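You operate a simulated robot arm through the tools that you are given. There is no shell and no other tool.

You run a simulated robot arm. Do the job below in one go: nothing can be reset, and whatever is moved stays where it is left.

## Task
Take the form out of the beige slip-on and put the white plug back in its cup.
Fine: free the pink lever, wind the teal wheel back to 0, draw the form right out.

Only the result counts: the job must be done as asked and must still hold three seconds after the hand-in. Knocking over, shifting, dropping, spilling or breaking anything else fails it.

## Robot
A 7-joint arm with a two-finger gripper, fixed in place. Base frame: the origin is on the floor under the middle of its stand, x ahead of it, y to its left, z up; the work surface is at about z = 0.84. Units: m, rad, N and s.
With the tool pointing down near the work surface it reaches from about 0.34 to 0.72 m from the base axis. Its first joint turns from -1.152 to 1.152 rad. Payload 2.45 kg.
The TCP is the grasp point between the finger pads, 0.026 m short of the fingertips. In the tool frame z runs along the fingers and y along their closing line. The gripper opens to 0.096 m; its body begins 0.069 m behind the TCP.
Orientation is that of the tool frame in the base frame, as a unit quaternion [w, x, y, z]. With the fingers straight down and closing along the base's y, the tool's x points along the base's -x, its y along +y and its z along -z.

## Interface
- The arm moves only by the tool nudge_tool. Its argument "rows" is a list of rows, each a list of 7 numbers: the opening, from 0 (shut) to 1 (fully open), then the shift along the tool's x, y, z in m, then the turn, a rotation vector about the tool's x, y, z in degrees. In form: [[fingers, tx, ty, tz, wx, wy, wz], ...]. A call has 1 to 20 rows; each row shifts and turns the commanded pose from where the row before left it, along the tool's axes as they then stand. Each row takes 0.2 s and may step no farther than 0.05 m and 0.15 rad from the row before; otherwise, or with a gripper value out of range, the whole call is refused. Where a pose cannot be reached the arm comes as near as it can. A force on the tool above 90 N (or 10 N above the force at the start of the call, whichever is more), or a blocked arm, ends the call early, and 0.2 s more pass. Each finger travels about 0.05 m/s and halts on what it meets, pressing with about 43 N; the grip force reading is that of the motor and also rises with nothing between the fingers. The clock runs only during rows and for 0.2 s after the last one: add rows that do not move to give the fingers time. It gives the time, the measured TCP pose, the force on the tool (base axes), the opening and the grip force at its end, in the units of the frame above (readings bear some noise), with the torque about the TCP (base axes, N m) and any sound that the robot's microphone picked up.
- Cameras (640 x 400 px; columns grow to the right, rows downward): "scene" is fixed at [0.1468, -0.3759, 1.4349]; the picture's right is [0.92, -0.38, 0.00], its down [-0.18, -0.44, -0.88] and it looks along [0.33, 0.81, -0.47] (base axes); focal length 312 px, centre (320, 200). "wrist" rides on the gripper at [0.082, 0.003, -0.098] in the tool frame; the picture's right is [-0.04, 1.00, 0.00], its down [-0.73, -0.03, -0.68] and it looks along [-0.68, -0.03, 0.73] (tool axes); focal length 256 px, centre (320, 200). There is no depth. A picture from a camera that has moved, and an enlarged one, comes with that camera's place and axes in the base frame and with its lens.
- get_image(camera): a new picture of that camera. It takes no simulated time.
- inspect(camera, box): a new picture of the part [left, top, right, bottom] of that camera's present view, enlarged. It takes no simulated time.
- job_done(): hands the job in; it is judged then, once.

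Nothing tells you positions but the pictures and the camera data. Unless the task says otherwise, let go and move clear before handing in.

The tools are called after "Call:" by a JSON object that holds its "op" and its "data". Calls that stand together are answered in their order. nudge_tool: Moves the arm, as the interface text tells. Its arguments: {"type":"object","properties":{"rows":{"type":"array","items":{"type":"array","items":{"type":"number"}}}},"required":["rows"]} The other tools are called the same way: get_image (camera) takes a picture; inspect (camera, box) takes an enlarged picture of a part of a camera's view; job_done () hands the job in.

At the start:

```text
t: 0.0
eef_pos: [0.3281, 0.2979, 1.2723]
ee_rot: [0.0, 0.0, 1.0, 0.0]
wrist_force: [0.3, 0.4, 0.2]
torque: [0.01, 0.02, 0.02]
width: 0.0958
grip_force: 0.1
```

scene: 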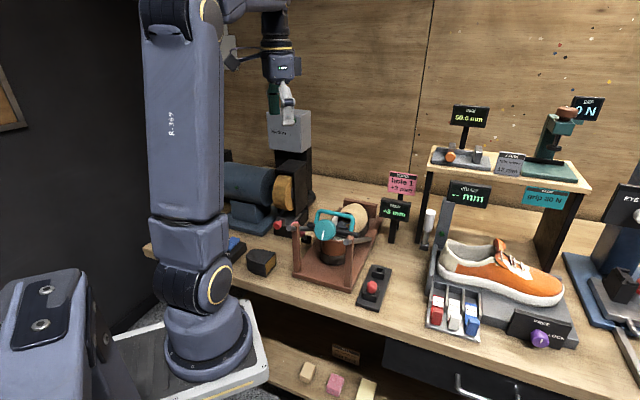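
wrist: 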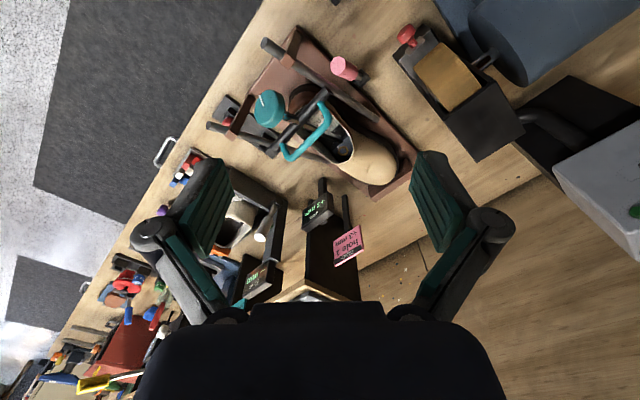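

I see a workbench with a beige shoe held in a wooden cradle with a teal wheel and handle, a pink lever on its side, and various other devices. I'll look closer at each before moving.

Call:
{"op": "inspect", "data": {"camera": "scene", "box": [270, 160, 430, 310]}}

Call:
{"op": "inspect", "data": {"camera": "wrist", "box": [190, 10, 440, 210]}}

Call:
{"op": "inspect", "data": {"camera": "scene", "box": [400, 90, 640, 360]}}

Call:
{"op": "inspect", "data": {"camera": "scene", "box": [370, 160, 430, 250]}}

```text
2.67 times, centred on (350, 235) of scene
camera zoom: at [0.1468, -0.3759, 1.4349], right [0.92, -0.38, 0.0], down [-0.18, -0.44, -0.88], along [0.33, 0.81, -0.47], focal length 833 px, centre (240, 107)
```

zoom: 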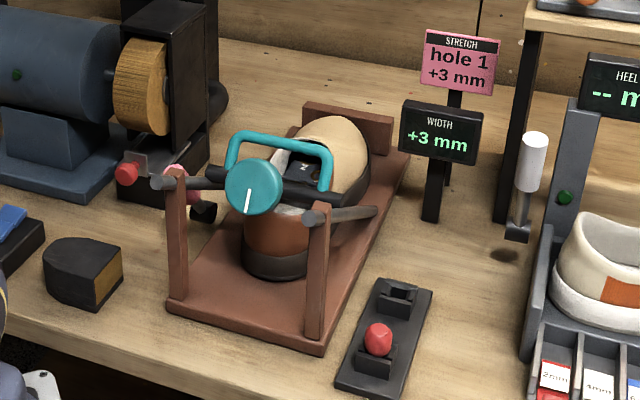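

```text
2.00 times, centred on (315, 110) of wrist
camera zoom: at [0.2475, 0.3002, 1.3706], right [0.04, 1.0, 0.0], down [0.73, -0.03, 0.68], along [0.68, -0.03, -0.73], focal length 512 px, centre (330, 380)
```

zoom: 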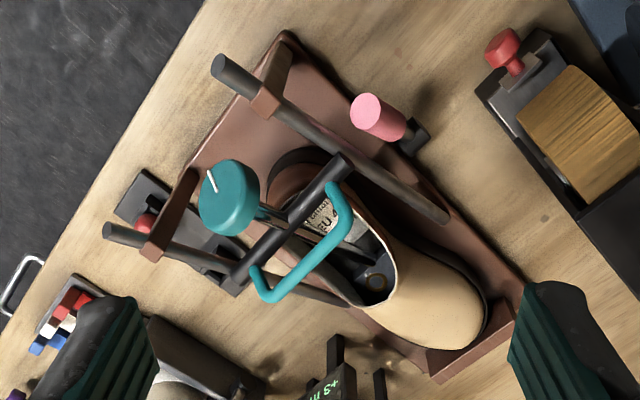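

```text
1.48 times, centred on (520, 225) of scene
camera zoom: at [0.1468, -0.3759, 1.4349], right [0.92, -0.38, 0.0], down [-0.18, -0.44, -0.88], along [0.33, 0.81, -0.47], focal length 463 px, centre (24, 163)
```

zoom: 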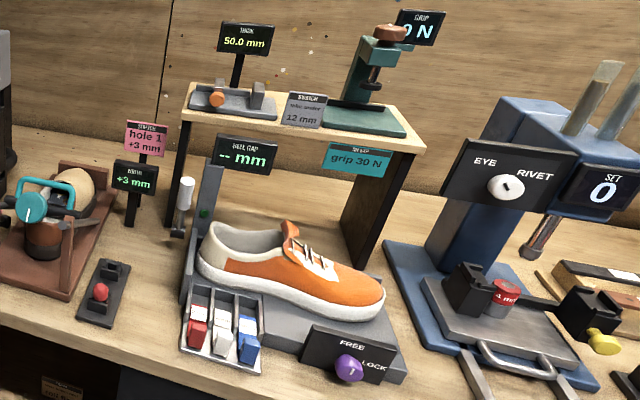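

```text
4.44 times, centred on (400, 205) of scene
camera zoom: at [0.1468, -0.3759, 1.4349], right [0.92, -0.38, 0.0], down [-0.18, -0.44, -0.88], along [0.33, 0.81, -0.47], focal length 1388 px, centre (-36, 178)
```

zoom: 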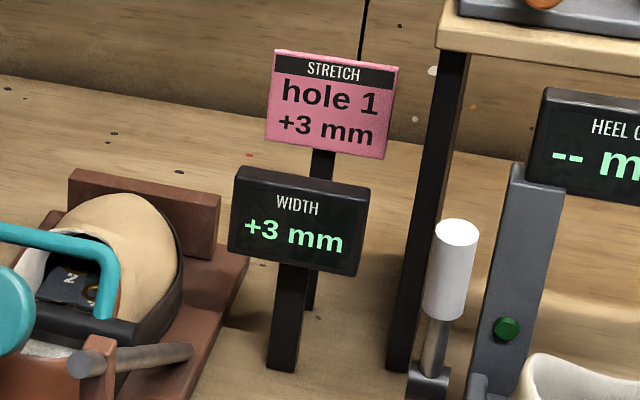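

The cradle with the beige shoe stands at about x 0.48, y 0.33. I need details of the lever, wheel, bail and the small cups, so I'll zoom further.

Call:
{"op": "inspect", "data": {"camera": "wrist", "box": [240, 60, 360, 160]}}

Call:
{"op": "inspect", "data": {"camera": "wrist", "box": [320, 20, 440, 110]}}

Call:
{"op": "inspect", "data": {"camera": "scene", "box": [345, 250, 425, 320]}}

Call:
{"op": "inspect", "data": {"camera": "scene", "box": [285, 190, 385, 280]}}

```text
4.00 times, centred on (300, 110) of wrist
camera zoom: at [0.2475, 0.3002, 1.3706], right [0.04, 1.0, 0.0], down [0.73, -0.03, 0.68], along [0.68, -0.03, -0.73], focal length 1024 px, centre (400, 560)
```

zoom: 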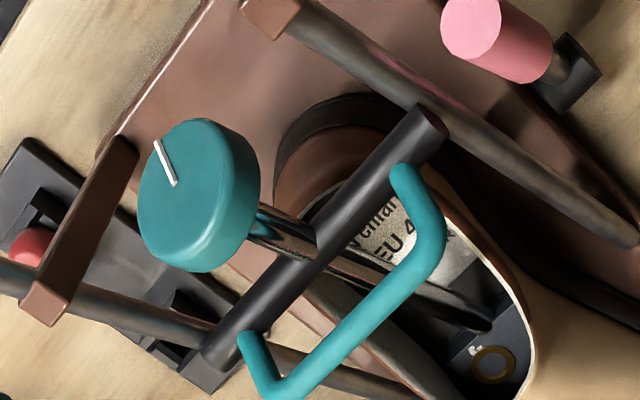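

```text
4.44 times, centred on (380, 65) of wrist
camera zoom: at [0.2475, 0.3002, 1.3706], right [0.04, 1.0, 0.0], down [0.73, -0.03, 0.68], along [0.68, -0.03, -0.73], focal length 1138 px, centre (53, 800)
```

zoom: 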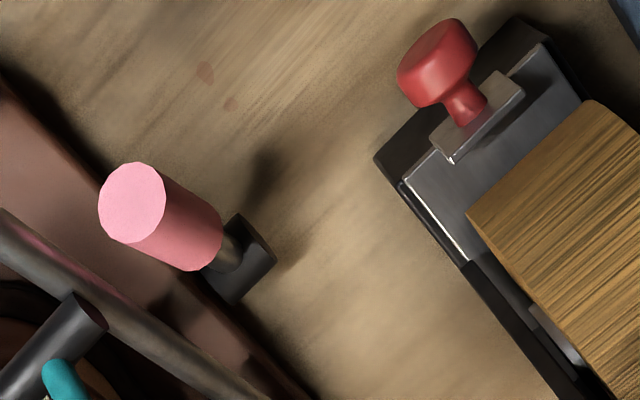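

```text
5.71 times, centred on (385, 285) of scene
camera zoom: at [0.1468, -0.3759, 1.4349], right [0.92, -0.38, 0.0], down [-0.18, -0.44, -0.88], along [0.33, 0.81, -0.47], focal length 1785 px, centre (-51, -286)
```

zoom: 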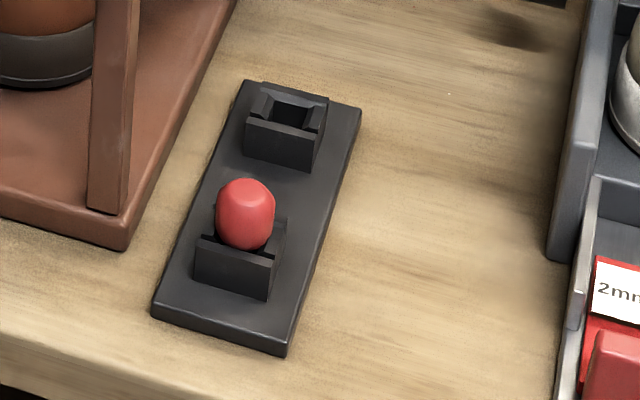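

```text
4.44 times, centred on (335, 235) of scene
camera zoom: at [0.1468, -0.3759, 1.4349], right [0.92, -0.38, 0.0], down [-0.18, -0.44, -0.88], along [0.33, 0.81, -0.47], focal length 1388 px, centre (253, 44)
```

zoom: 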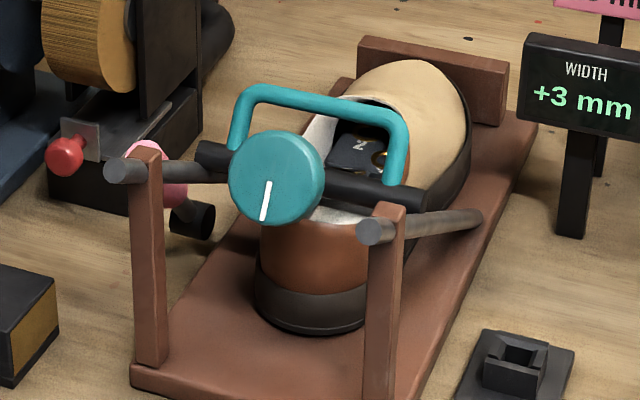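

The cradle axis runs about 45° (toe toward +x+y), wheel near (0.40, 0.215, 1.00), bail near (0.456, 0.27, 1.005), pink lever knob near (0.355, 0.32, 0.975). I'll turn the tool in place up high to see the lever from another side.

Call:
{"op": "nudge_tool", "data": {"rows": [[1, 0, 0, 0, 0, 0, 7.5], [1, 0, 0, 0, 0, 0, 7.5], [1, 0, 0, 0, 0, 0, 7.5], [1, 0, 0, 0, 0, 0, 7.5], [1, 0, 0, 0, 0, 0, 7.5], [1, 0, 0, 0, 0, 0, 7.5], [1, 0, 0, 0, 0, 0, 0]]}}

Call:
{"op": "get_image", "data": {"camera": "wrist"}}

```text
t: 1.6
eef_pos: [0.3286, 0.2975, 1.2726]
ee_rot: [0.0, 0.383, 0.924, 0.0]
wrist_force: [-0.2, -0.1, 0.1]
torque: [0.01, -0.02, -0.02]
width: 0.0959
grip_force: 0.1
```

```text
taken
camera wrist: at [0.2737, 0.3566, 1.3705], right [0.74, 0.68, 0.0], down [0.5, -0.54, 0.68], along [0.46, -0.5, -0.73], focal length 256 px, centre (320, 200)
```

wrist: 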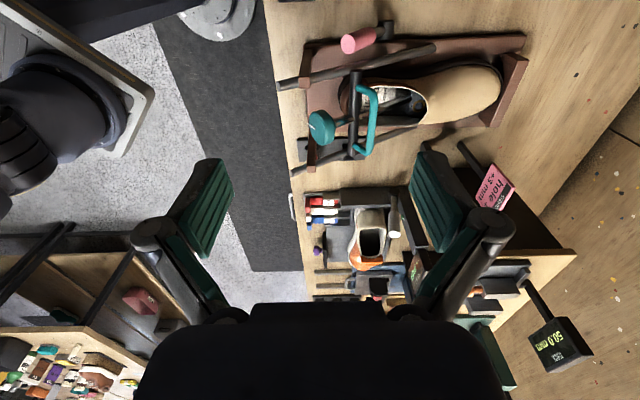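

Call:
{"op": "inspect", "data": {"camera": "wrist", "box": [270, 0, 430, 100]}}

Call:
{"op": "inspect", "data": {"camera": "wrist", "box": [280, 60, 440, 170]}}

Call:
{"op": "inspect", "data": {"camera": "wrist", "box": [330, 10, 410, 60]}}

```text
4.00 times, centred on (350, 50) of wrist
camera zoom: at [0.2737, 0.3566, 1.3705], right [0.74, 0.68, 0.0], down [0.5, -0.54, 0.68], along [0.46, -0.5, -0.73], focal length 1024 px, centre (200, 800)
```

zoom: 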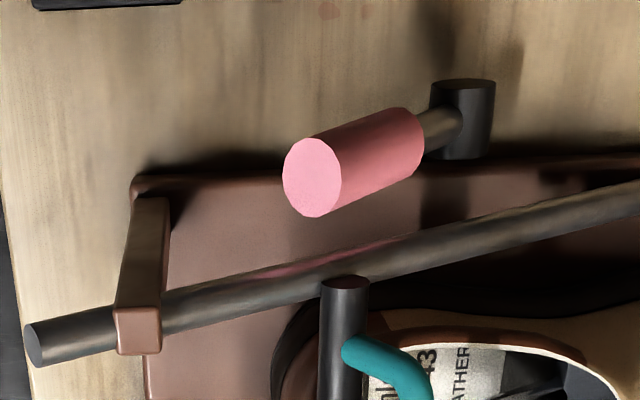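

```text
3.64 times, centred on (360, 115) of wrist
camera zoom: at [0.2737, 0.3566, 1.3705], right [0.74, 0.68, 0.0], down [0.5, -0.54, 0.68], along [0.46, -0.5, -0.73], focal length 931 px, centre (174, 509)
```

zoom: 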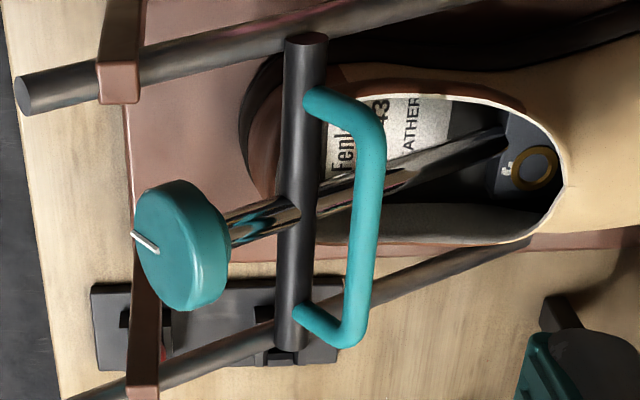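

```text
8.00 times, centred on (370, 35) of wrist
camera zoom: at [0.2737, 0.3566, 1.3705], right [0.74, 0.68, 0.0], down [0.5, -0.54, 0.68], along [0.46, -0.5, -0.73], focal length 2048 px, centre (-80, 1520)
```

zoom: 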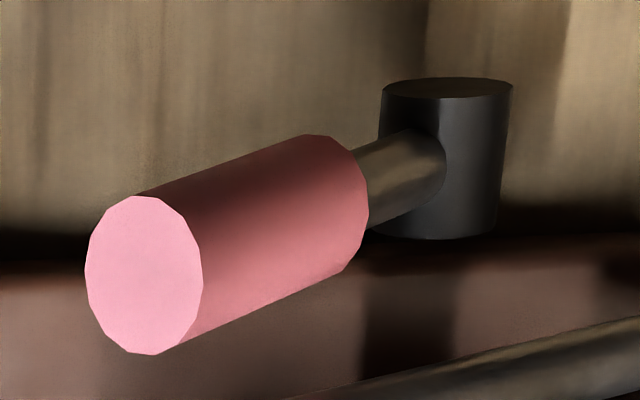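

The lever's hub is a horizontal cylinder on the cradle's left flank, so the lever swings fore-and-aft. I'll look closer from the scene camera for any markings.

Call:
{"op": "inspect", "data": {"camera": "scene", "box": [290, 205, 340, 250]}}

Call:
{"op": "inspect", "data": {"camera": "scene", "box": [300, 195, 380, 250]}}

Call:
{"op": "inspect", "data": {"camera": "wrist", "box": [300, 130, 440, 240]}}

Call:
{"op": "inspect", "data": {"camera": "wrist", "box": [380, 60, 440, 110]}}

```text
8.89 times, centred on (315, 228) of scene
camera zoom: at [0.1468, -0.3759, 1.4349], right [0.92, -0.38, 0.0], down [-0.18, -0.44, -0.88], along [0.33, 0.81, -0.47], focal length 2776 px, centre (364, -44)
```

zoom: 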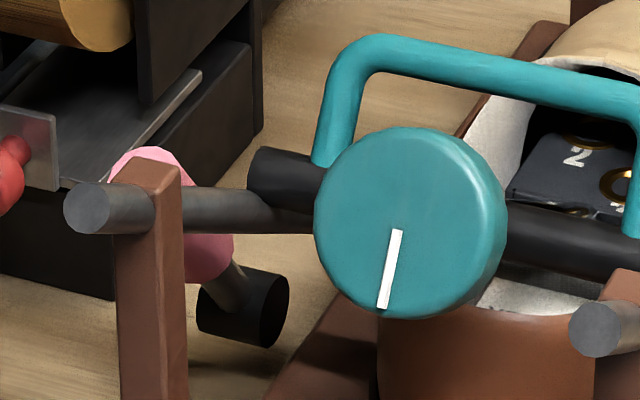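

```text
7.27 times, centred on (340, 222) of scene
camera zoom: at [0.1468, -0.3759, 1.4349], right [0.92, -0.38, 0.0], down [-0.18, -0.44, -0.88], along [0.33, 0.81, -0.47], focal length 2271 px, centre (174, 36)
```

zoom: 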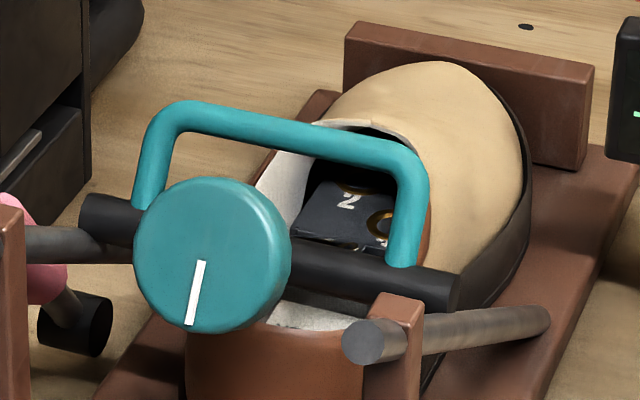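

```text
3.64 times, centred on (370, 185) of wrist
camera zoom: at [0.2737, 0.3566, 1.3705], right [0.74, 0.68, 0.0], down [0.5, -0.54, 0.68], along [0.46, -0.5, -0.73], focal length 931 px, centre (138, 254)
```

zoom: 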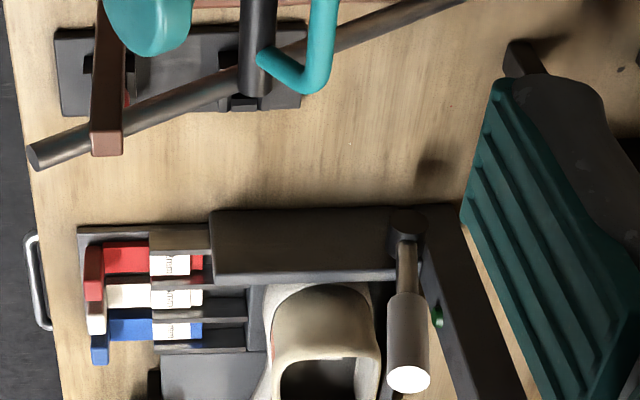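

```text
8.00 times, centred on (410, 85) of wrist
camera zoom: at [0.2737, 0.3566, 1.3705], right [0.74, 0.68, 0.0], down [0.5, -0.54, 0.68], along [0.46, -0.5, -0.73], focal length 2048 px, centre (-400, 1120)
```

zoom: 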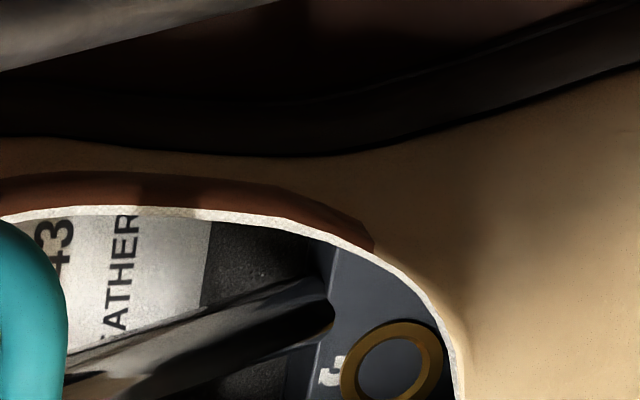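

The crossbar rests over two sloping rails, and the lever swings in a plane just left of the left rail. Before going near it, I need to check the sander's extent and the gripper's shape.

Call:
{"op": "inspect", "data": {"camera": "scene", "box": [210, 90, 350, 260]}}

Call:
{"op": "inspect", "data": {"camera": "scene", "box": [210, 0, 330, 130]}}

```text
2.35 times, centred on (280, 175) of scene
camera zoom: at [0.1468, -0.3759, 1.4349], right [0.92, -0.38, 0.0], down [-0.18, -0.44, -0.88], along [0.33, 0.81, -0.47], focal length 735 px, centre (414, 259)
```

zoom: 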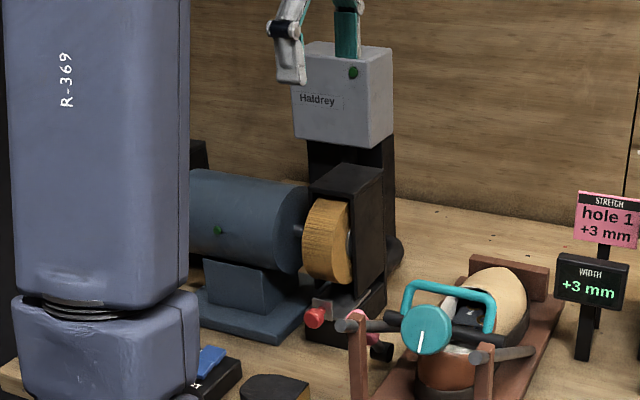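

```text
3.08 times, centred on (270, 65) of scene
camera zoom: at [0.1468, -0.3759, 1.4349], right [0.92, -0.38, 0.0], down [-0.18, -0.44, -0.88], along [0.33, 0.81, -0.47], focal length 961 px, centre (474, 615)
```

zoom: 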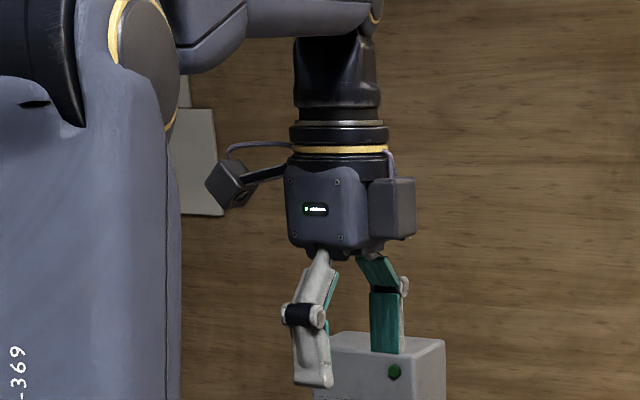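

The sander housing starts about 6 cm left of the lever plane, and post tops are near z 1.01–1.03. I'll close the fingers and come down behind the lever knob, stopping higher up to check.

Call:
{"op": "nudge_tool", "data": {"rows": [[0, 0, -0.015, 0, 0, 0, 0], [0, 0, 0, 0.04, 0, 0, 0], [0, 0, 0, 0.04, 0, 0, 0], [0, 0, 0, 0.04, 0, 0, 0], [0, 0, 0, 0.04, 0, 0, 0], [0, 0, 0, 0.04, 0, 0, 0], [0, 0, 0, 0, 0, 0, 0]]}}

Call:
{"op": "get_image", "data": {"camera": "wrist"}}

Call:
{"op": "inspect", "data": {"camera": "scene", "box": [230, 130, 390, 260]}}

```text
t: 3.2
eef_pos: [0.3168, 0.2851, 1.0726]
ee_rot: [0.001, 0.383, 0.924, 0.0]
wrist_force: [0.1, -0.2, -0.4]
torque: [-0.02, -0.02, -0.01]
width: 0.0
grip_force: 28.8
```

```text
taken
camera wrist: at [0.2625, 0.3449, 1.1704], right [0.73, 0.68, 0.0], down [0.5, -0.54, 0.68], along [0.46, -0.5, -0.73], focal length 256 px, centre (320, 200)
```

wrist: 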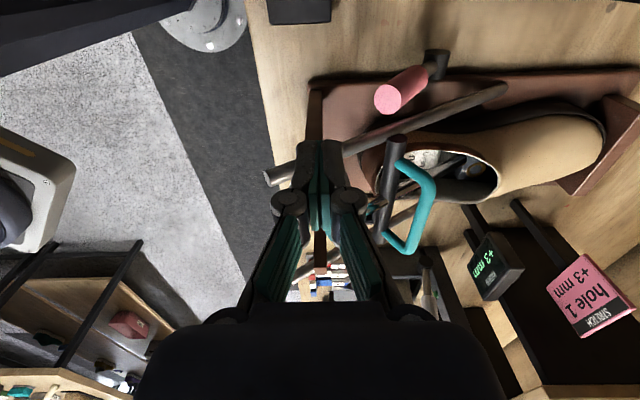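

```text
3.08 times, centred on (310, 195) of scene
camera zoom: at [0.1468, -0.3759, 1.4349], right [0.92, -0.38, 0.0], down [-0.18, -0.44, -0.88], along [0.33, 0.81, -0.47], focal length 961 px, centre (351, 215)
```

zoom: 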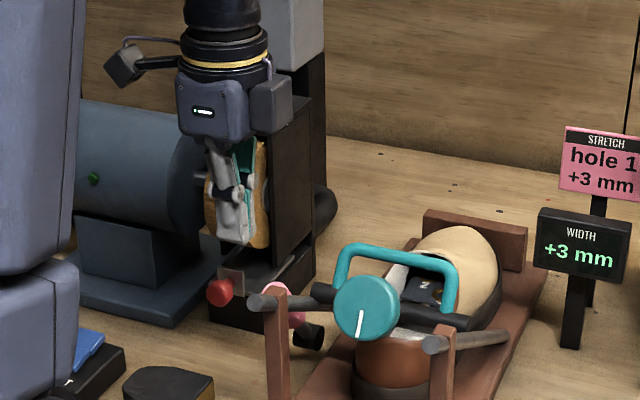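

The knob sits where I computed it, just ahead of the fingertips. I'll lower to its height and push gently toward the toe to see whether it moves.

Call:
{"op": "nudge_tool", "data": {"rows": [[0, 0, 0, 0.045, 0, 0, 0], [0, 0, 0, 0.042, 0, 0, 0], [0, 0, 0, 0, 0, 0, 0], [0, 0, 0.01, 0, 0, 0, 0], [0, 0, 0.01, 0, 0, 0, 0], [0, 0, 0.01, 0, 0, 0, 0], [0, 0, 0.01, 0, 0, 0, 0]]}}

Call:
{"op": "get_image", "data": {"camera": "wrist"}}

Call:
{"op": "inspect", "data": {"camera": "scene", "box": [250, 150, 410, 280]}}

```text
t: 4.8
eef_pos: [0.3414, 0.3124, 0.9873]
ee_rot: [-0.002, 0.382, 0.924, -0.005]
wrist_force: [-35.0, -34.6, 60.3]
torque: [-0.4, 0.15, -0.16]
width: 0.0
grip_force: 28.7
```

```text
taken
camera wrist: at [0.2881, 0.3713, 1.0855], right [0.73, 0.68, -0.01], down [0.5, -0.53, 0.68], along [0.46, -0.51, -0.73], focal length 256 px, centre (320, 200)
```

wrist: 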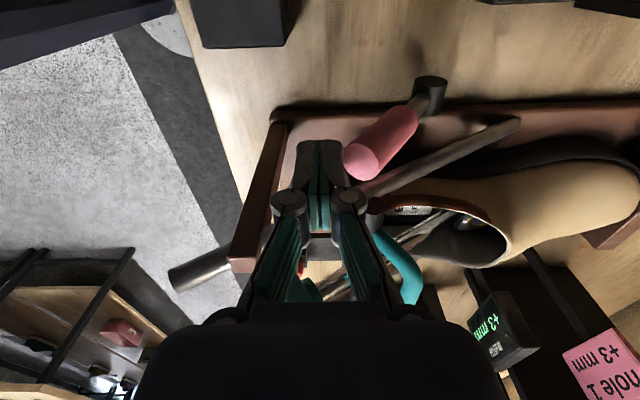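

```text
3.08 times, centred on (330, 215) of scene
camera zoom: at [0.1451, -0.3775, 1.4347], right [0.92, -0.38, 0.0], down [-0.18, -0.44, -0.88], along [0.34, 0.81, -0.47], focal length 961 px, centre (289, 154)
```

zoom: 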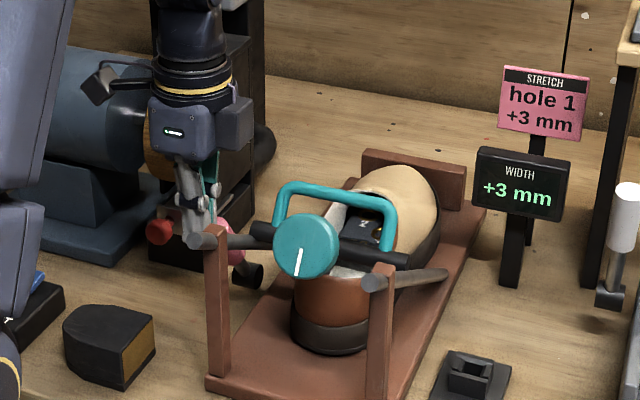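

The finger met the knob's slanted end face and pressed along the lever, so nothing turned. I'll back off, drop about 3 cm lower and slightly outward, and push again.

Call:
{"op": "nudge_tool", "data": {"rows": [[0, 0, -0.02, -0.005, 0, 0, 0], [0, 0.01, -0.015, 0, 0, 0, 0], [0, 0, 0, 0.02, 0, 0, 0], [0, 0, 0, 0.016, 0, 0, 0], [0, 0, 0, 0, 0, 0, 0]]}}

Call:
{"op": "get_image", "data": {"camera": "wrist"}}

Call:
{"op": "inspect", "data": {"camera": "scene", "box": [270, 170, 350, 240]}}

```text
t: 6.0
eef_pos: [0.3142, 0.2989, 0.954]
ee_rot: [0.0, 0.383, 0.924, -0.001]
wrist_force: [0.4, -0.2, -0.4]
torque: [0.0, 0.01, 0.01]
width: 0.0
grip_force: 29.2
```

```text
taken
camera wrist: at [0.2592, 0.3577, 1.0518], right [0.73, 0.68, 0.0], down [0.5, -0.54, 0.68], along [0.46, -0.5, -0.73], focal length 256 px, centre (320, 200)
```

wrist: 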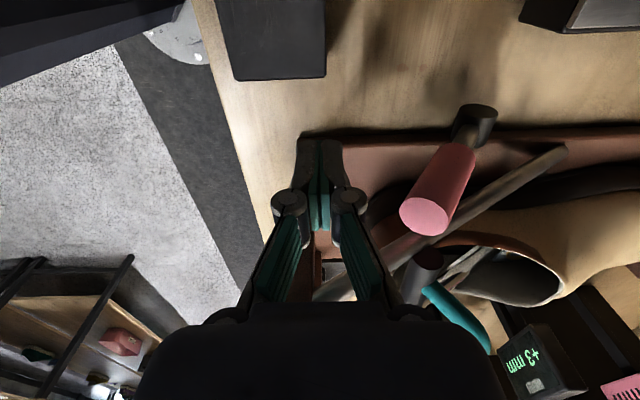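

```text
5.71 times, centred on (310, 205) of scene
camera zoom: at [0.1468, -0.3759, 1.4349], right [0.92, -0.38, 0.0], down [-0.18, -0.44, -0.88], along [0.33, 0.81, -0.47], focal length 1785 px, centre (377, 171)
```

zoom: 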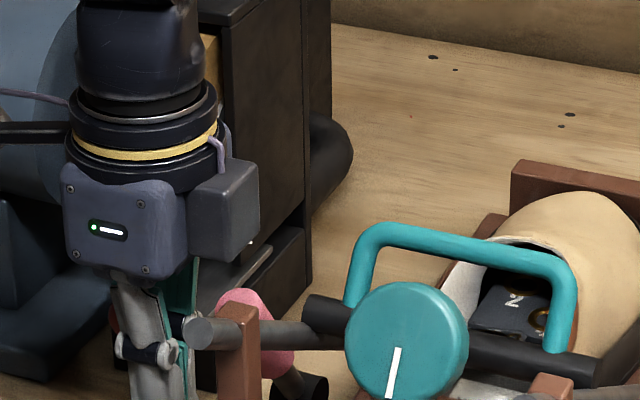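

Now the fingertips sit below the knob's end face and behind its flank. I'll push forward in small steps.

Call:
{"op": "nudge_tool", "data": {"rows": [[0, 0, 0.015, 0, 0, 0, 0], [0, 0, 0.01, 0, 0, 0, 0], [0, 0, 0.01, 0, 0, 0, 0], [0, 0, 0.01, 0, 0, 0, 0], [0, 0, 0.01, 0, 0, 0, 0]]}}

Call:
{"op": "get_image", "data": {"camera": "wrist"}}

Call:
{"op": "inspect", "data": {"camera": "scene", "box": [250, 150, 410, 280]}}

```text
t: 7.2
eef_pos: [0.3532, 0.337, 0.9553]
ee_rot: [0.0, 0.382, 0.924, 0.0]
wrist_force: [-1.9, -0.1, 2.5]
torque: [0.0, -0.1, 0.01]
width: 0.0001
grip_force: 28.9
```

```text
taken
camera wrist: at [0.2986, 0.3962, 1.0529], right [0.73, 0.68, 0.0], down [0.5, -0.54, 0.68], along [0.46, -0.5, -0.73], focal length 256 px, centre (320, 200)
```

wrist: 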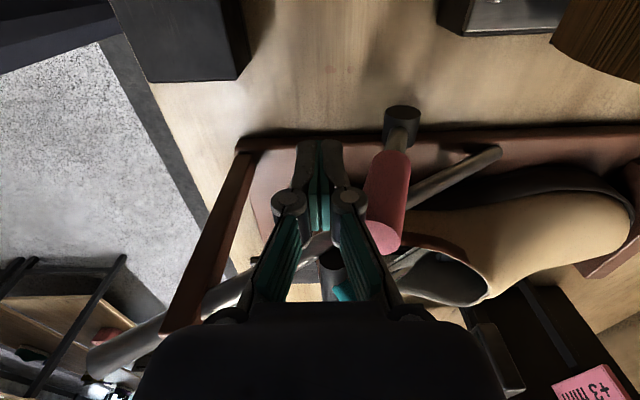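

```text
3.08 times, centred on (330, 215) of scene
camera zoom: at [0.1468, -0.3759, 1.435], right [0.92, -0.38, 0.0], down [-0.18, -0.44, -0.88], along [0.33, 0.81, -0.47], focal length 961 px, centre (289, 154)
```

zoom: 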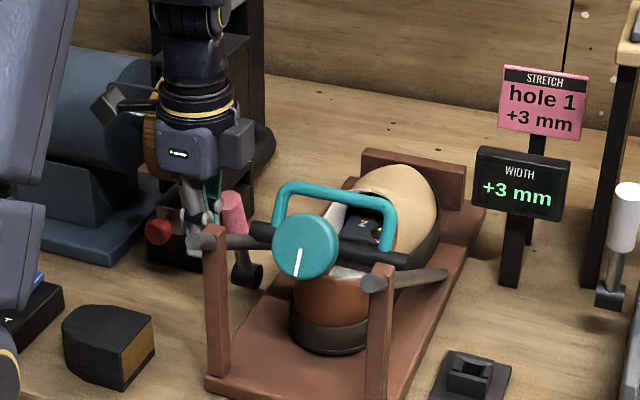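

The lever swings easily toward the toe and is now nearly upright. I'll raise the hand and lean it away from the sander drum before pushing further, so the wrist camera stays clear.

Call:
{"op": "nudge_tool", "data": {"rows": [[0, 0, -0.003, -0.03, 0, 0, 0], [0, 0, 0, 0, 0, 7, 0], [0, -0.005, 0, 0, 0, 7, 0], [0, -0.005, 0, 0, 0, 7, 0], [0, 0, 0.01, 0, 0, 0, 0], [0, 0, 0.01, 0, 0, 0, 0], [0, 0, 0, 0, 0, 0, 0]]}}

Call:
{"op": "get_image", "data": {"camera": "wrist"}}

Call:
{"op": "inspect", "data": {"camera": "scene", "box": [250, 150, 410, 280]}}

```text
t: 8.8
eef_pos: [0.3722, 0.3431, 0.9833]
ee_rot: [-0.169, 0.376, 0.909, 0.069]
wrist_force: [0.0, 0.0, 0.7]
torque: [-0.03, -0.01, 0.02]
width: 0.0
grip_force: 28.0
```

```text
taken
camera wrist: at [0.3464, 0.3727, 1.1037], right [0.73, 0.68, -0.01], down [0.64, -0.68, 0.37], along [0.24, -0.28, -0.93], focal length 256 px, centre (320, 200)
```

wrist: 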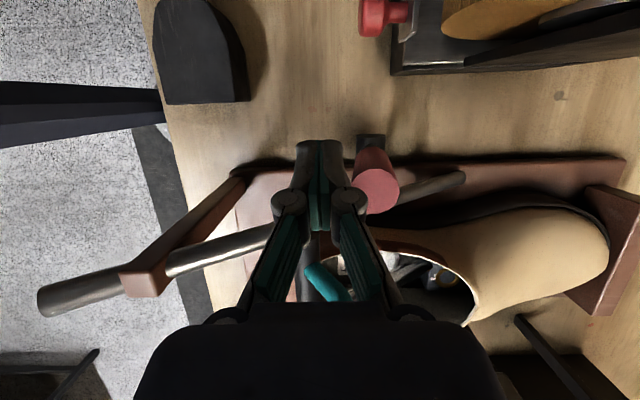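

```text
3.08 times, centred on (330, 215) of scene
camera zoom: at [0.1468, -0.3759, 1.4349], right [0.92, -0.38, 0.0], down [-0.18, -0.44, -0.88], along [0.33, 0.81, -0.47], focal length 961 px, centre (289, 154)
```

zoom: 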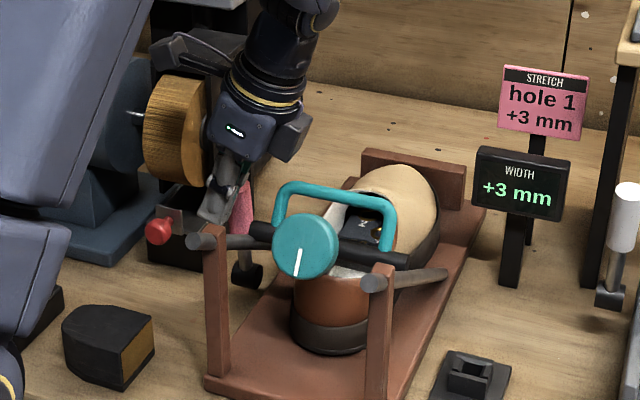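

The lever is about upright and moves freely. I'll keep pushing it over toward the toe.

Call:
{"op": "nudge_tool", "data": {"rows": [[0, 0, 0.01, 0, 0, 0, 0], [0, 0, 0.01, 0, 0, 0, 0], [0, 0, 0.01, 0, 0, 0, 0], [0, 0, 0.01, 0, 0, 0, 0], [0, 0, 0.01, 0, 0, 0, 0], [0, 0, 0, 0, 0, 0, 0]]}}

Call:
{"op": "get_image", "data": {"camera": "wrist"}}

Call:
{"op": "inspect", "data": {"camera": "scene", "box": [250, 150, 410, 280]}}

```text
t: 10.2
eef_pos: [0.4072, 0.3779, 0.9826]
ee_rot: [-0.169, 0.376, 0.908, 0.069]
wrist_force: [-0.5, -0.3, -0.4]
torque: [0.01, 0.01, -0.04]
width: 0.0001
grip_force: 28.3
```

```text
taken
camera wrist: at [0.3819, 0.4081, 1.1033], right [0.73, 0.68, -0.01], down [0.64, -0.68, 0.37], along [0.24, -0.28, -0.93], focal length 256 px, centre (320, 200)
```

wrist: 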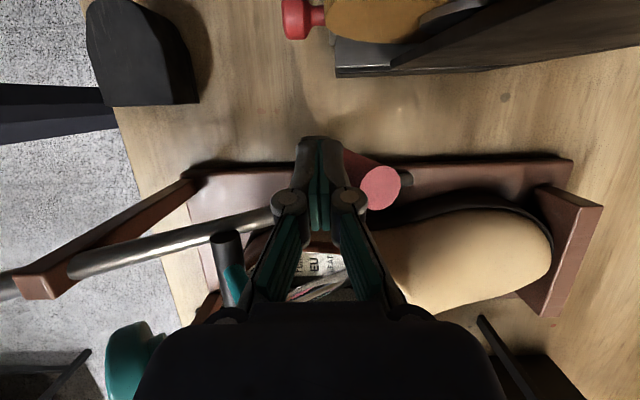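

```text
3.08 times, centred on (330, 215) of scene
camera zoom: at [0.1468, -0.3759, 1.4349], right [0.92, -0.38, 0.0], down [-0.18, -0.44, -0.88], along [0.33, 0.81, -0.47], focal length 961 px, centre (289, 154)
```

zoom: 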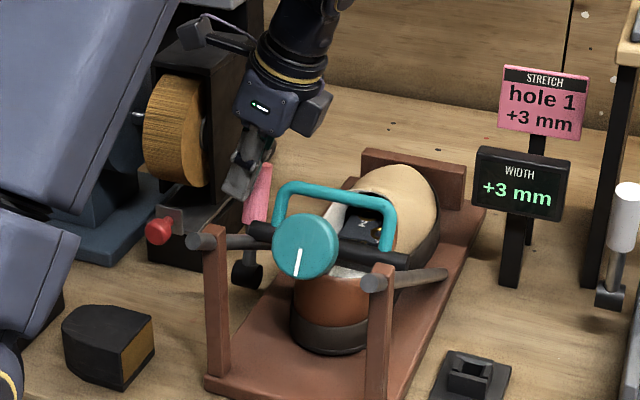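

The lever has passed upright and leans toward the toe with almost no resistance. I'll push further to find its end stop.

Call:
{"op": "nudge_tool", "data": {"rows": [[0, 0, 0.01, 0, 0, 0, 0], [0, 0, 0.01, 0, 0, 0, 0], [0, 0, 0.01, 0, 0, 0, 0], [0, 0, 0, 0, 0, 0, 0]]}}

Call:
{"op": "get_image", "data": {"camera": "wrist"}}

Call:
{"op": "inspect", "data": {"camera": "scene", "box": [250, 150, 410, 280]}}

```text
t: 10.9
eef_pos: [0.4152, 0.3859, 0.9837]
ee_rot: [-0.18, 0.373, 0.909, 0.048]
wrist_force: [-16.5, -27.0, 30.7]
torque: [-0.5, 0.11, -0.18]
width: 0.0
grip_force: 28.3
stopped in row 3: the force on the tool passed its limit at 99 N (the readings are from after the stop); the commanded pose is now the measured one
```

```text
taken
camera wrist: at [0.3933, 0.418, 1.1032], right [0.72, 0.69, -0.06], down [0.66, -0.66, 0.37], along [0.21, -0.31, -0.93], focal length 256 px, centre (320, 200)
```

wrist: 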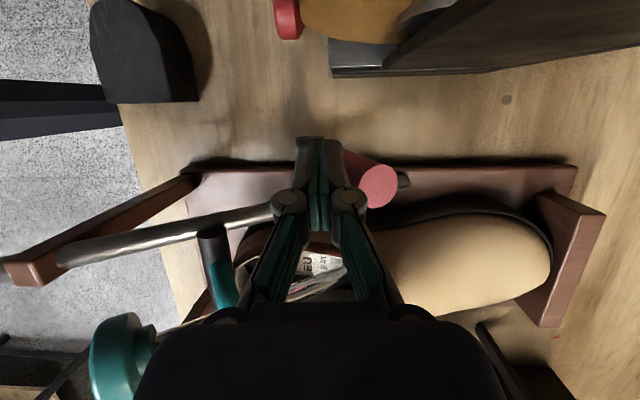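

```text
3.08 times, centred on (330, 215) of scene
camera zoom: at [0.1459, -0.377, 1.4347], right [0.92, -0.38, 0.0], down [-0.18, -0.44, -0.88], along [0.34, 0.81, -0.47], focal length 961 px, centre (289, 154)
```

zoom: 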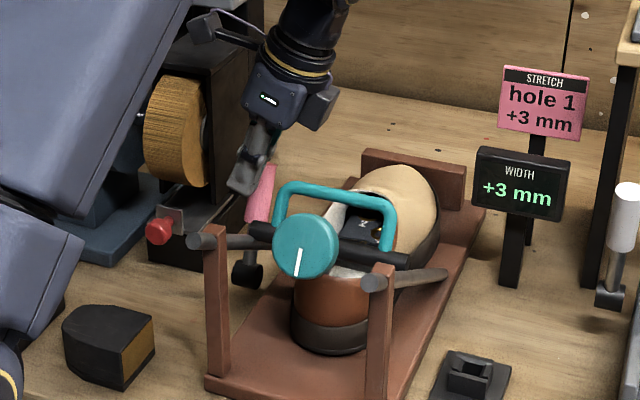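

The lever reached its far stop, about 60° from where it began, and the cradle has not shifted. I'll back away, lift clear and check that it stays.

Call:
{"op": "nudge_tool", "data": {"rows": [[0, 0, -0.02, 0, 0, 0, 0], [0, 0, -0.01, -0.04, 0, 0, 0], [0, 0, 0, -0.05, 0, 0, 0], [0, 0, 0, -0.05, 0, 0, 0], [0, 0, 0, -0.04, 0, 0, 0], [0, 0, 0, 0, 0, 0, 0]]}}

Call:
{"op": "get_image", "data": {"camera": "wrist"}}

Call:
{"op": "inspect", "data": {"camera": "scene", "box": [250, 150, 410, 280]}}

```text
t: 12.3
eef_pos: [0.4471, 0.3236, 1.1481]
ee_rot: [-0.177, 0.375, 0.908, 0.052]
wrist_force: [-0.7, -0.1, 0.5]
torque: [-0.05, 0.02, -0.03]
width: 0.0
grip_force: 28.7
```

```text
taken
camera wrist: at [0.4258, 0.3563, 1.269], right [0.72, 0.69, -0.05], down [0.65, -0.66, 0.37], along [0.22, -0.3, -0.93], focal length 256 px, centre (320, 200)
```

wrist: 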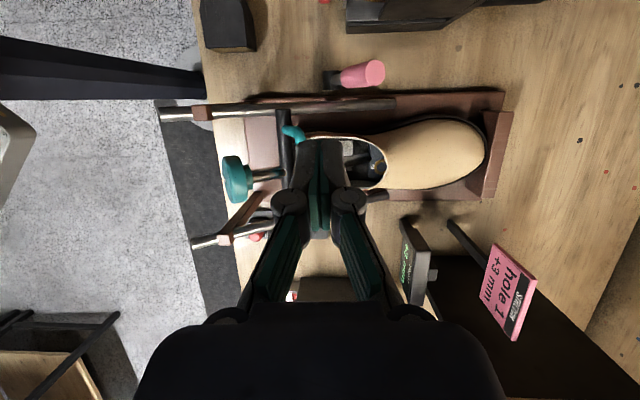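

```text
3.08 times, centred on (330, 215) of scene
camera zoom: at [0.1468, -0.3759, 1.4349], right [0.92, -0.38, 0.0], down [-0.18, -0.44, -0.88], along [0.33, 0.81, -0.47], focal length 961 px, centre (289, 154)
```

zoom: 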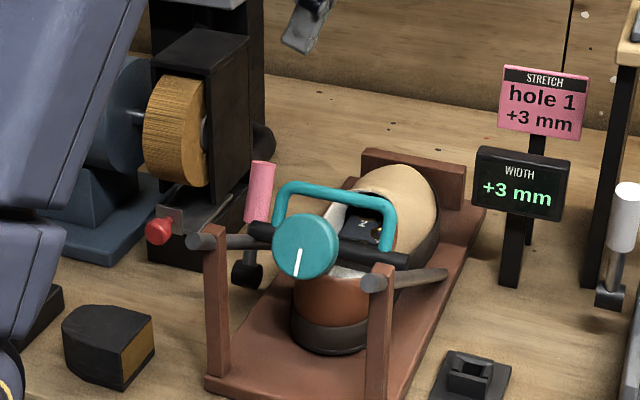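

The lever stays over at its new side. Now I'll rotate the tool to point along the wheel's shaft (about 32° downslope, toward +x+y) and retreat to a stand-off in front of the wheel.

Call:
{"op": "nudge_tool", "data": {"rows": [[0.8, 0, 0, -0.02, -7.43, -2.42, -1.325], [0.8, 0, 0, -0.02, -7.43, -2.42, -1.325], [0.8, 0, 0, -0.02, -7.43, -2.42, -1.325], [0.8, 0, 0, -0.02, -7.43, -2.42, -1.325], [0.8, 0, 0, 0, -7.43, -2.42, -1.325], [0.8, 0, 0, 0, -7.43, -2.42, -1.325], [0.8, 0, 0, 0, -7.43, -2.42, -1.325], [0.8, 0, 0, 0, -7.43, -2.42, -1.325], [0.8, 0, 0, -0.04, 0, 0, 0], [0.8, 0, 0, -0.04, 0, 0, 0], [0.8, 0, 0, 0, 0, 0, 0]]}}

Call:
{"op": "get_image", "data": {"camera": "wrist"}}

Call:
{"op": "get_image", "data": {"camera": "scene"}}

```text
t: 14.7
eef_pos: [0.4076, 0.2521, 1.2661]
ee_rot: [0.183, 0.335, 0.809, 0.447]
wrist_force: [0.6, 0.1, -0.3]
torque: [0.02, -0.02, -0.01]
width: 0.0768
grip_force: 0.0
```

```text
taken
camera wrist: at [0.2928, 0.25, 1.3208], right [0.41, 0.35, 0.85], down [0.1, -0.94, 0.34], along [0.91, -0.05, -0.41], focal length 256 px, centre (320, 200)
```

wrist: 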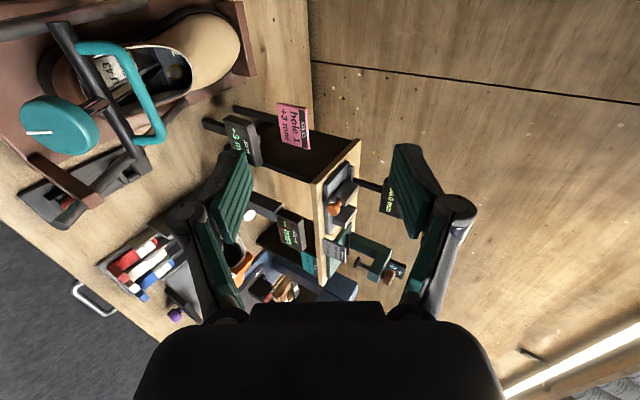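

```text
taken
```

scene: 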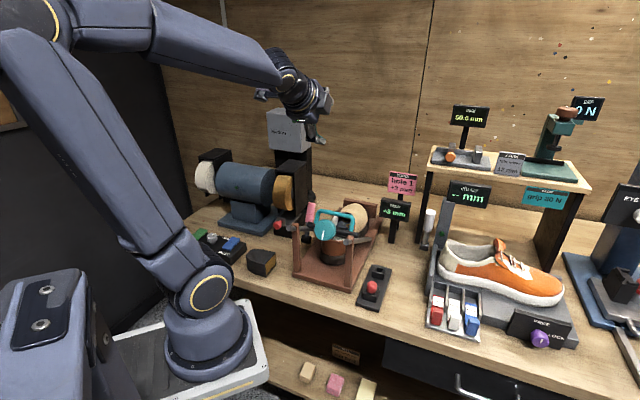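

The arm reached that orientation. I'll refine the wheel position from this new viewpoint.

Call:
{"op": "inspect", "data": {"camera": "wrist", "box": [0, 30, 180, 180]}}

Call:
{"op": "inspect", "data": {"camera": "scene", "box": [285, 195, 385, 265]}}

```text
2.67 times, centred on (90, 105) of wrist
camera zoom: at [0.2928, 0.25, 1.3208], right [0.41, 0.35, 0.85], down [0.1, -0.94, 0.34], along [0.91, -0.05, -0.41], focal length 683 px, centre (933, 453)
```

zoom: 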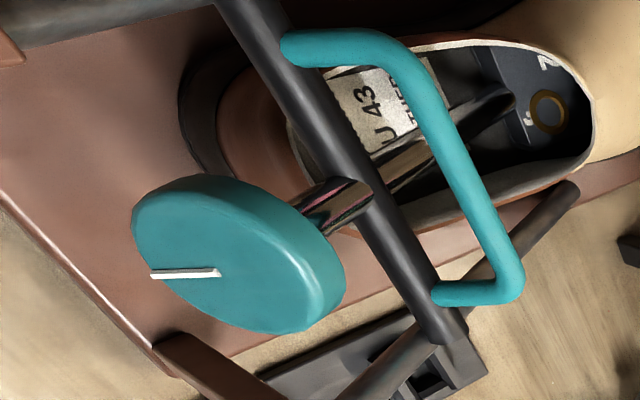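

```text
5.71 times, centred on (335, 230) of scene
camera zoom: at [0.1468, -0.3759, 1.4349], right [0.92, -0.38, 0.0], down [-0.18, -0.44, -0.88], along [0.33, 0.81, -0.47], focal length 1785 px, centre (234, 29)
```

zoom: 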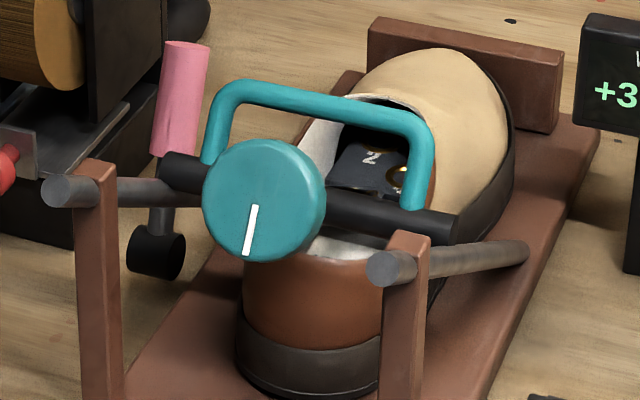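

Wheel face centre comes out at about (0.401, 0.216, 1.001). I'll move to a stand-off 10 cm in front of it along the shaft line.

Call:
{"op": "nudge_tool", "data": {"rows": [[0.8, -0.012, -0.045, 0, 0, 0, 0], [0.8, -0.011, -0.045, 0, 0, 0, 0], [0.8, 0, -0.045, 0, 0, 0, 0], [0.8, 0, -0.045, 0, 0, 0, 0], [0.8, 0, -0.04, 0, 0, 0, 0], [0.8, 0, -0.019, 0.013, 0, 0, 0], [0.8, 0, 0, 0, 0, 0, 0]]}}

Call:
{"op": "get_image", "data": {"camera": "wrist"}}

Call:
{"op": "get_image", "data": {"camera": "scene"}}

```text
t: 16.3
eef_pos: [0.4174, 0.1914, 1.1508]
ee_rot: [0.183, 0.336, 0.809, 0.447]
wrist_force: [-0.9, 0.3, 0.6]
torque: [0.01, 0.01, 0.0]
width: 0.077
grip_force: 0.0
out of reach, approached as far as the arm can: row 3, 4, 5, 6
```

```text
taken
camera wrist: at [0.3022, 0.1901, 1.2057], right [0.41, 0.35, 0.84], down [0.1, -0.94, 0.34], along [0.91, -0.05, -0.42], focal length 256 px, centre (320, 200)
```

wrist: 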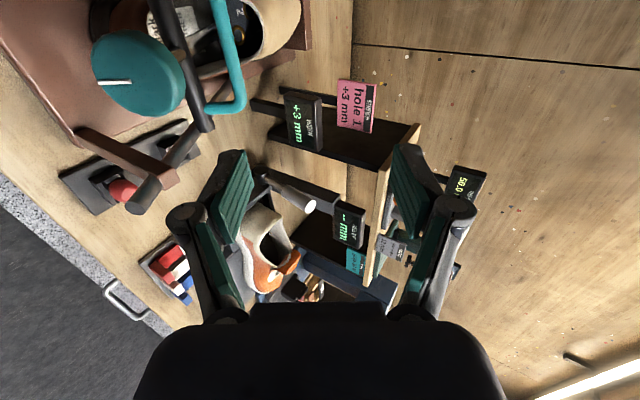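

```text
taken
```

scene: 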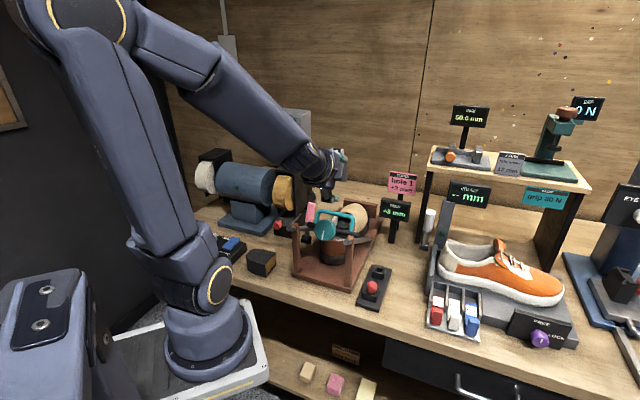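

That approach direction is out of the arm's reach so close to its base. Better: come from above with the fingers on the wheel's left and right rim and turn about the shaft line; first I'll undo the unreachable part.

Call:
{"op": "nudge_tool", "data": {"rows": [[0.8, 0, 0.04, -0.013, 0, 0, 0], [0.8, 0, 0.04, 0, 0, 0, 0], [0.8, 0, 0.04, 0, 0, 0, 0], [0.8, 0, 0.029, 0, 0, 0, 0], [0.8, 0, 0, 0, 0, 0, 0]]}}

```text
t: 17.5
eef_pos: [0.4643, 0.239, 1.2841]
ee_rot: [0.183, 0.334, 0.809, 0.448]
wrist_force: [0.4, 0.0, -0.5]
torque: [-0.03, 0.01, 0.02]
width: 0.0768
grip_force: 0.0
```

The commanded pose resynced. Now I'll rotate to straight down with the fingers closing across the cradle (left–right) and move above the wheel.

Call:
{"op": "nudge_tool", "data": {"rows": [[0.8, 0, 0, 0, 3.477, 3.462, -6.277], [0.8, 0, 0, 0, 3.477, 3.462, -6.277], [0.8, 0, 0, 0, 3.477, 3.462, -6.277], [0.8, 0, 0, 0, 3.477, 3.462, -6.277], [0.8, 0, 0, 0, 3.477, 3.462, -6.277], [0.8, 0, 0, 0, 3.477, 3.462, -6.277], [0.8, 0, 0, 0, 3.477, 3.462, -6.277], [0.8, 0, 0, 0, 3.477, 3.462, -6.277], [0.8, 0, 0, 0, 3.477, 3.462, -6.277], [0.8, 0, 0, 0, 3.477, 3.462, -6.277], [0.8, 0, 0, 0, 3.477, 3.462, -6.277], [0.8, 0, 0, 0, 3.477, 3.462, -6.277], [0.8, 0, 0, 0, 3.477, 3.462, -6.277], [0.8, 0.025, 0.014, 0.03, 0, 0, 0], [0.8, 0.028, 0.014, 0.03, 0, 0, 0], [0.8, 0, 0, 0.04, 0, 0, 0], [0.8, 0, 0, 0.04, 0, 0, 0], [0.8, 0, 0, 0, 0, 0, 0]]}}

Call:
{"op": "get_image", "data": {"camera": "wrist"}}

Call:
{"op": "inspect", "data": {"camera": "scene", "box": [250, 130, 410, 280]}}

```text
t: 21.3
eef_pos: [0.4051, 0.2234, 1.1427]
ee_rot: [-0.001, -0.383, 0.924, 0.0]
wrist_force: [0.2, 0.3, -0.5]
torque: [0.04, -0.05, 0.0]
width: 0.0769
grip_force: 0.1
```

```text
taken
camera wrist: at [0.3466, 0.168, 1.2419], right [-0.68, 0.73, 0.0], down [0.54, 0.5, 0.68], along [0.5, 0.46, -0.73], focal length 256 px, centre (320, 200)
```

wrist: 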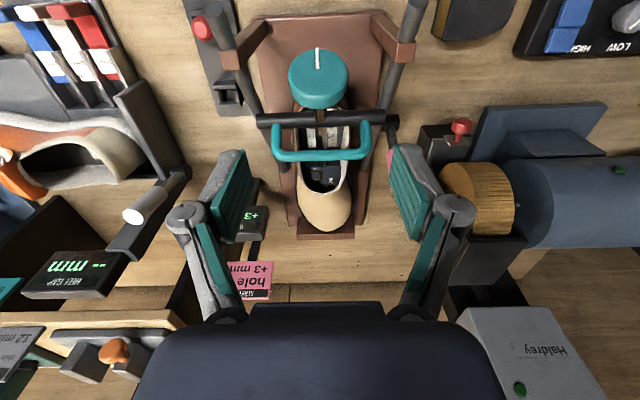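

```text
2.67 times, centred on (330, 205) of scene
camera zoom: at [0.1468, -0.3759, 1.4349], right [0.92, -0.38, 0.0], down [-0.18, -0.44, -0.88], along [0.33, 0.81, -0.47], focal length 833 px, centre (293, 187)
```

zoom: 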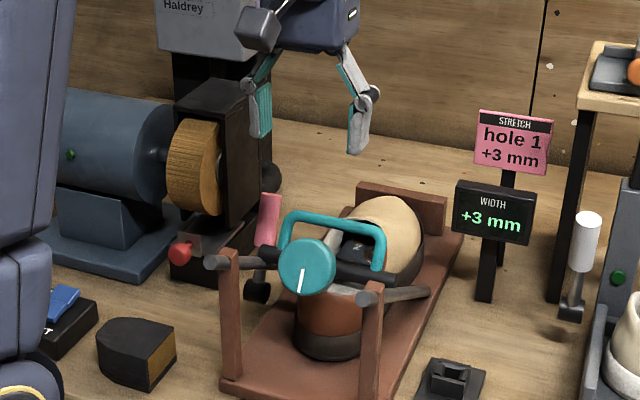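

The wheel is centred between the fingers in this view. I'll zoom to fix its exact place and read the lettering.

Call:
{"op": "inspect", "data": {"camera": "wrist", "box": [220, 0, 420, 130]}}

Call:
{"op": "inspect", "data": {"camera": "wrist", "box": [270, 110, 370, 190]}}

```text
3.08 times, centred on (320, 65) of wrist
camera zoom: at [0.3466, 0.168, 1.2419], right [-0.68, 0.73, 0.0], down [0.54, 0.5, 0.68], along [0.5, 0.46, -0.73], focal length 788 px, centre (320, 615)
```

zoom: 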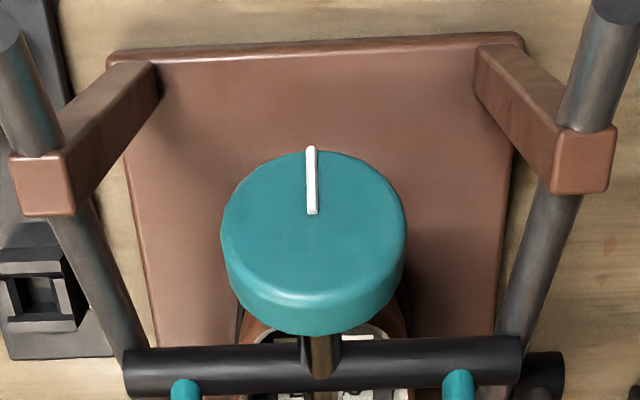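

```text
5.00 times, centred on (320, 150) of wrist
camera zoom: at [0.3466, 0.168, 1.2419], right [-0.68, 0.73, 0.0], down [0.54, 0.5, 0.68], along [0.5, 0.46, -0.73], focal length 1280 px, centre (320, 450)
```

zoom: 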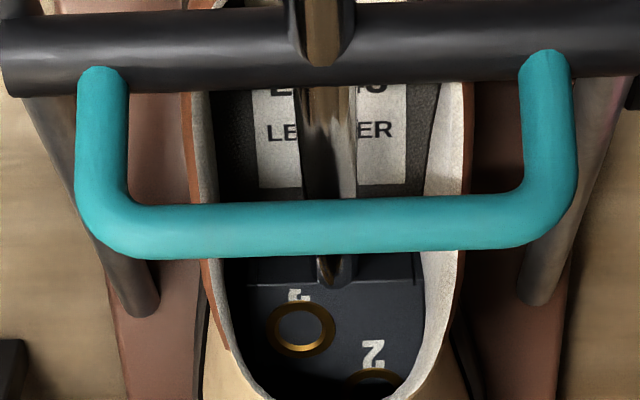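

The wheel's face centre is (0.400, 0.2145, 1.00), diameter 54 mm, about 16 mm thick, with the mark at 6 o'clock. I'll descend astride it with clearance on each side.

Call:
{"op": "nudge_tool", "data": {"rows": [[0.74, 0.003, -0.0025, 0.03, 0, 0, 0], [0.74, 0, 0, 0.04, 0, 0, 0], [0.74, 0, 0, 0.03, 0, 0, 0], [0.74, 0, 0, 0, 0, 0, 0]]}}

Call:
{"op": "get_image", "data": {"camera": "wrist"}}

Call:
{"op": "inspect", "data": {"camera": "scene", "box": [270, 150, 390, 260]}}

```text
t: 22.3
eef_pos: [0.4039, 0.2172, 1.0425]
ee_rot: [0.001, -0.383, 0.924, -0.001]
wrist_force: [0.5, -0.5, -0.1]
torque: [-0.01, 0.03, 0.04]
width: 0.0709
grip_force: 0.1
```

```text
taken
camera wrist: at [0.3456, 0.16, 1.1403], right [-0.68, 0.73, 0.0], down [0.54, 0.5, 0.68], along [0.5, 0.46, -0.73], focal length 256 px, centre (320, 200)
```

wrist: 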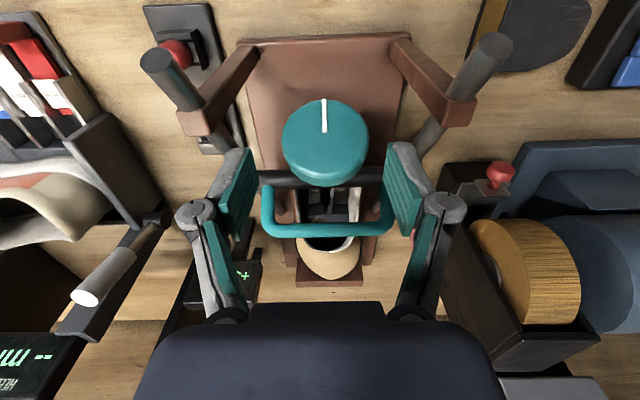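

```text
3.64 times, centred on (330, 205) of scene
camera zoom: at [0.1468, -0.3759, 1.4349], right [0.92, -0.38, 0.0], down [-0.18, -0.44, -0.88], along [0.33, 0.81, -0.47], focal length 1136 px, centre (284, 182)
```

zoom: 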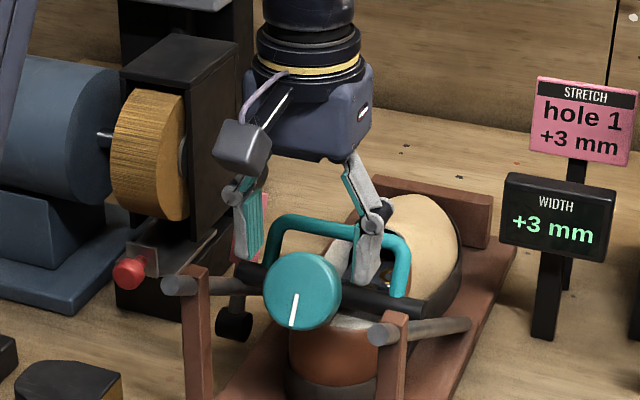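

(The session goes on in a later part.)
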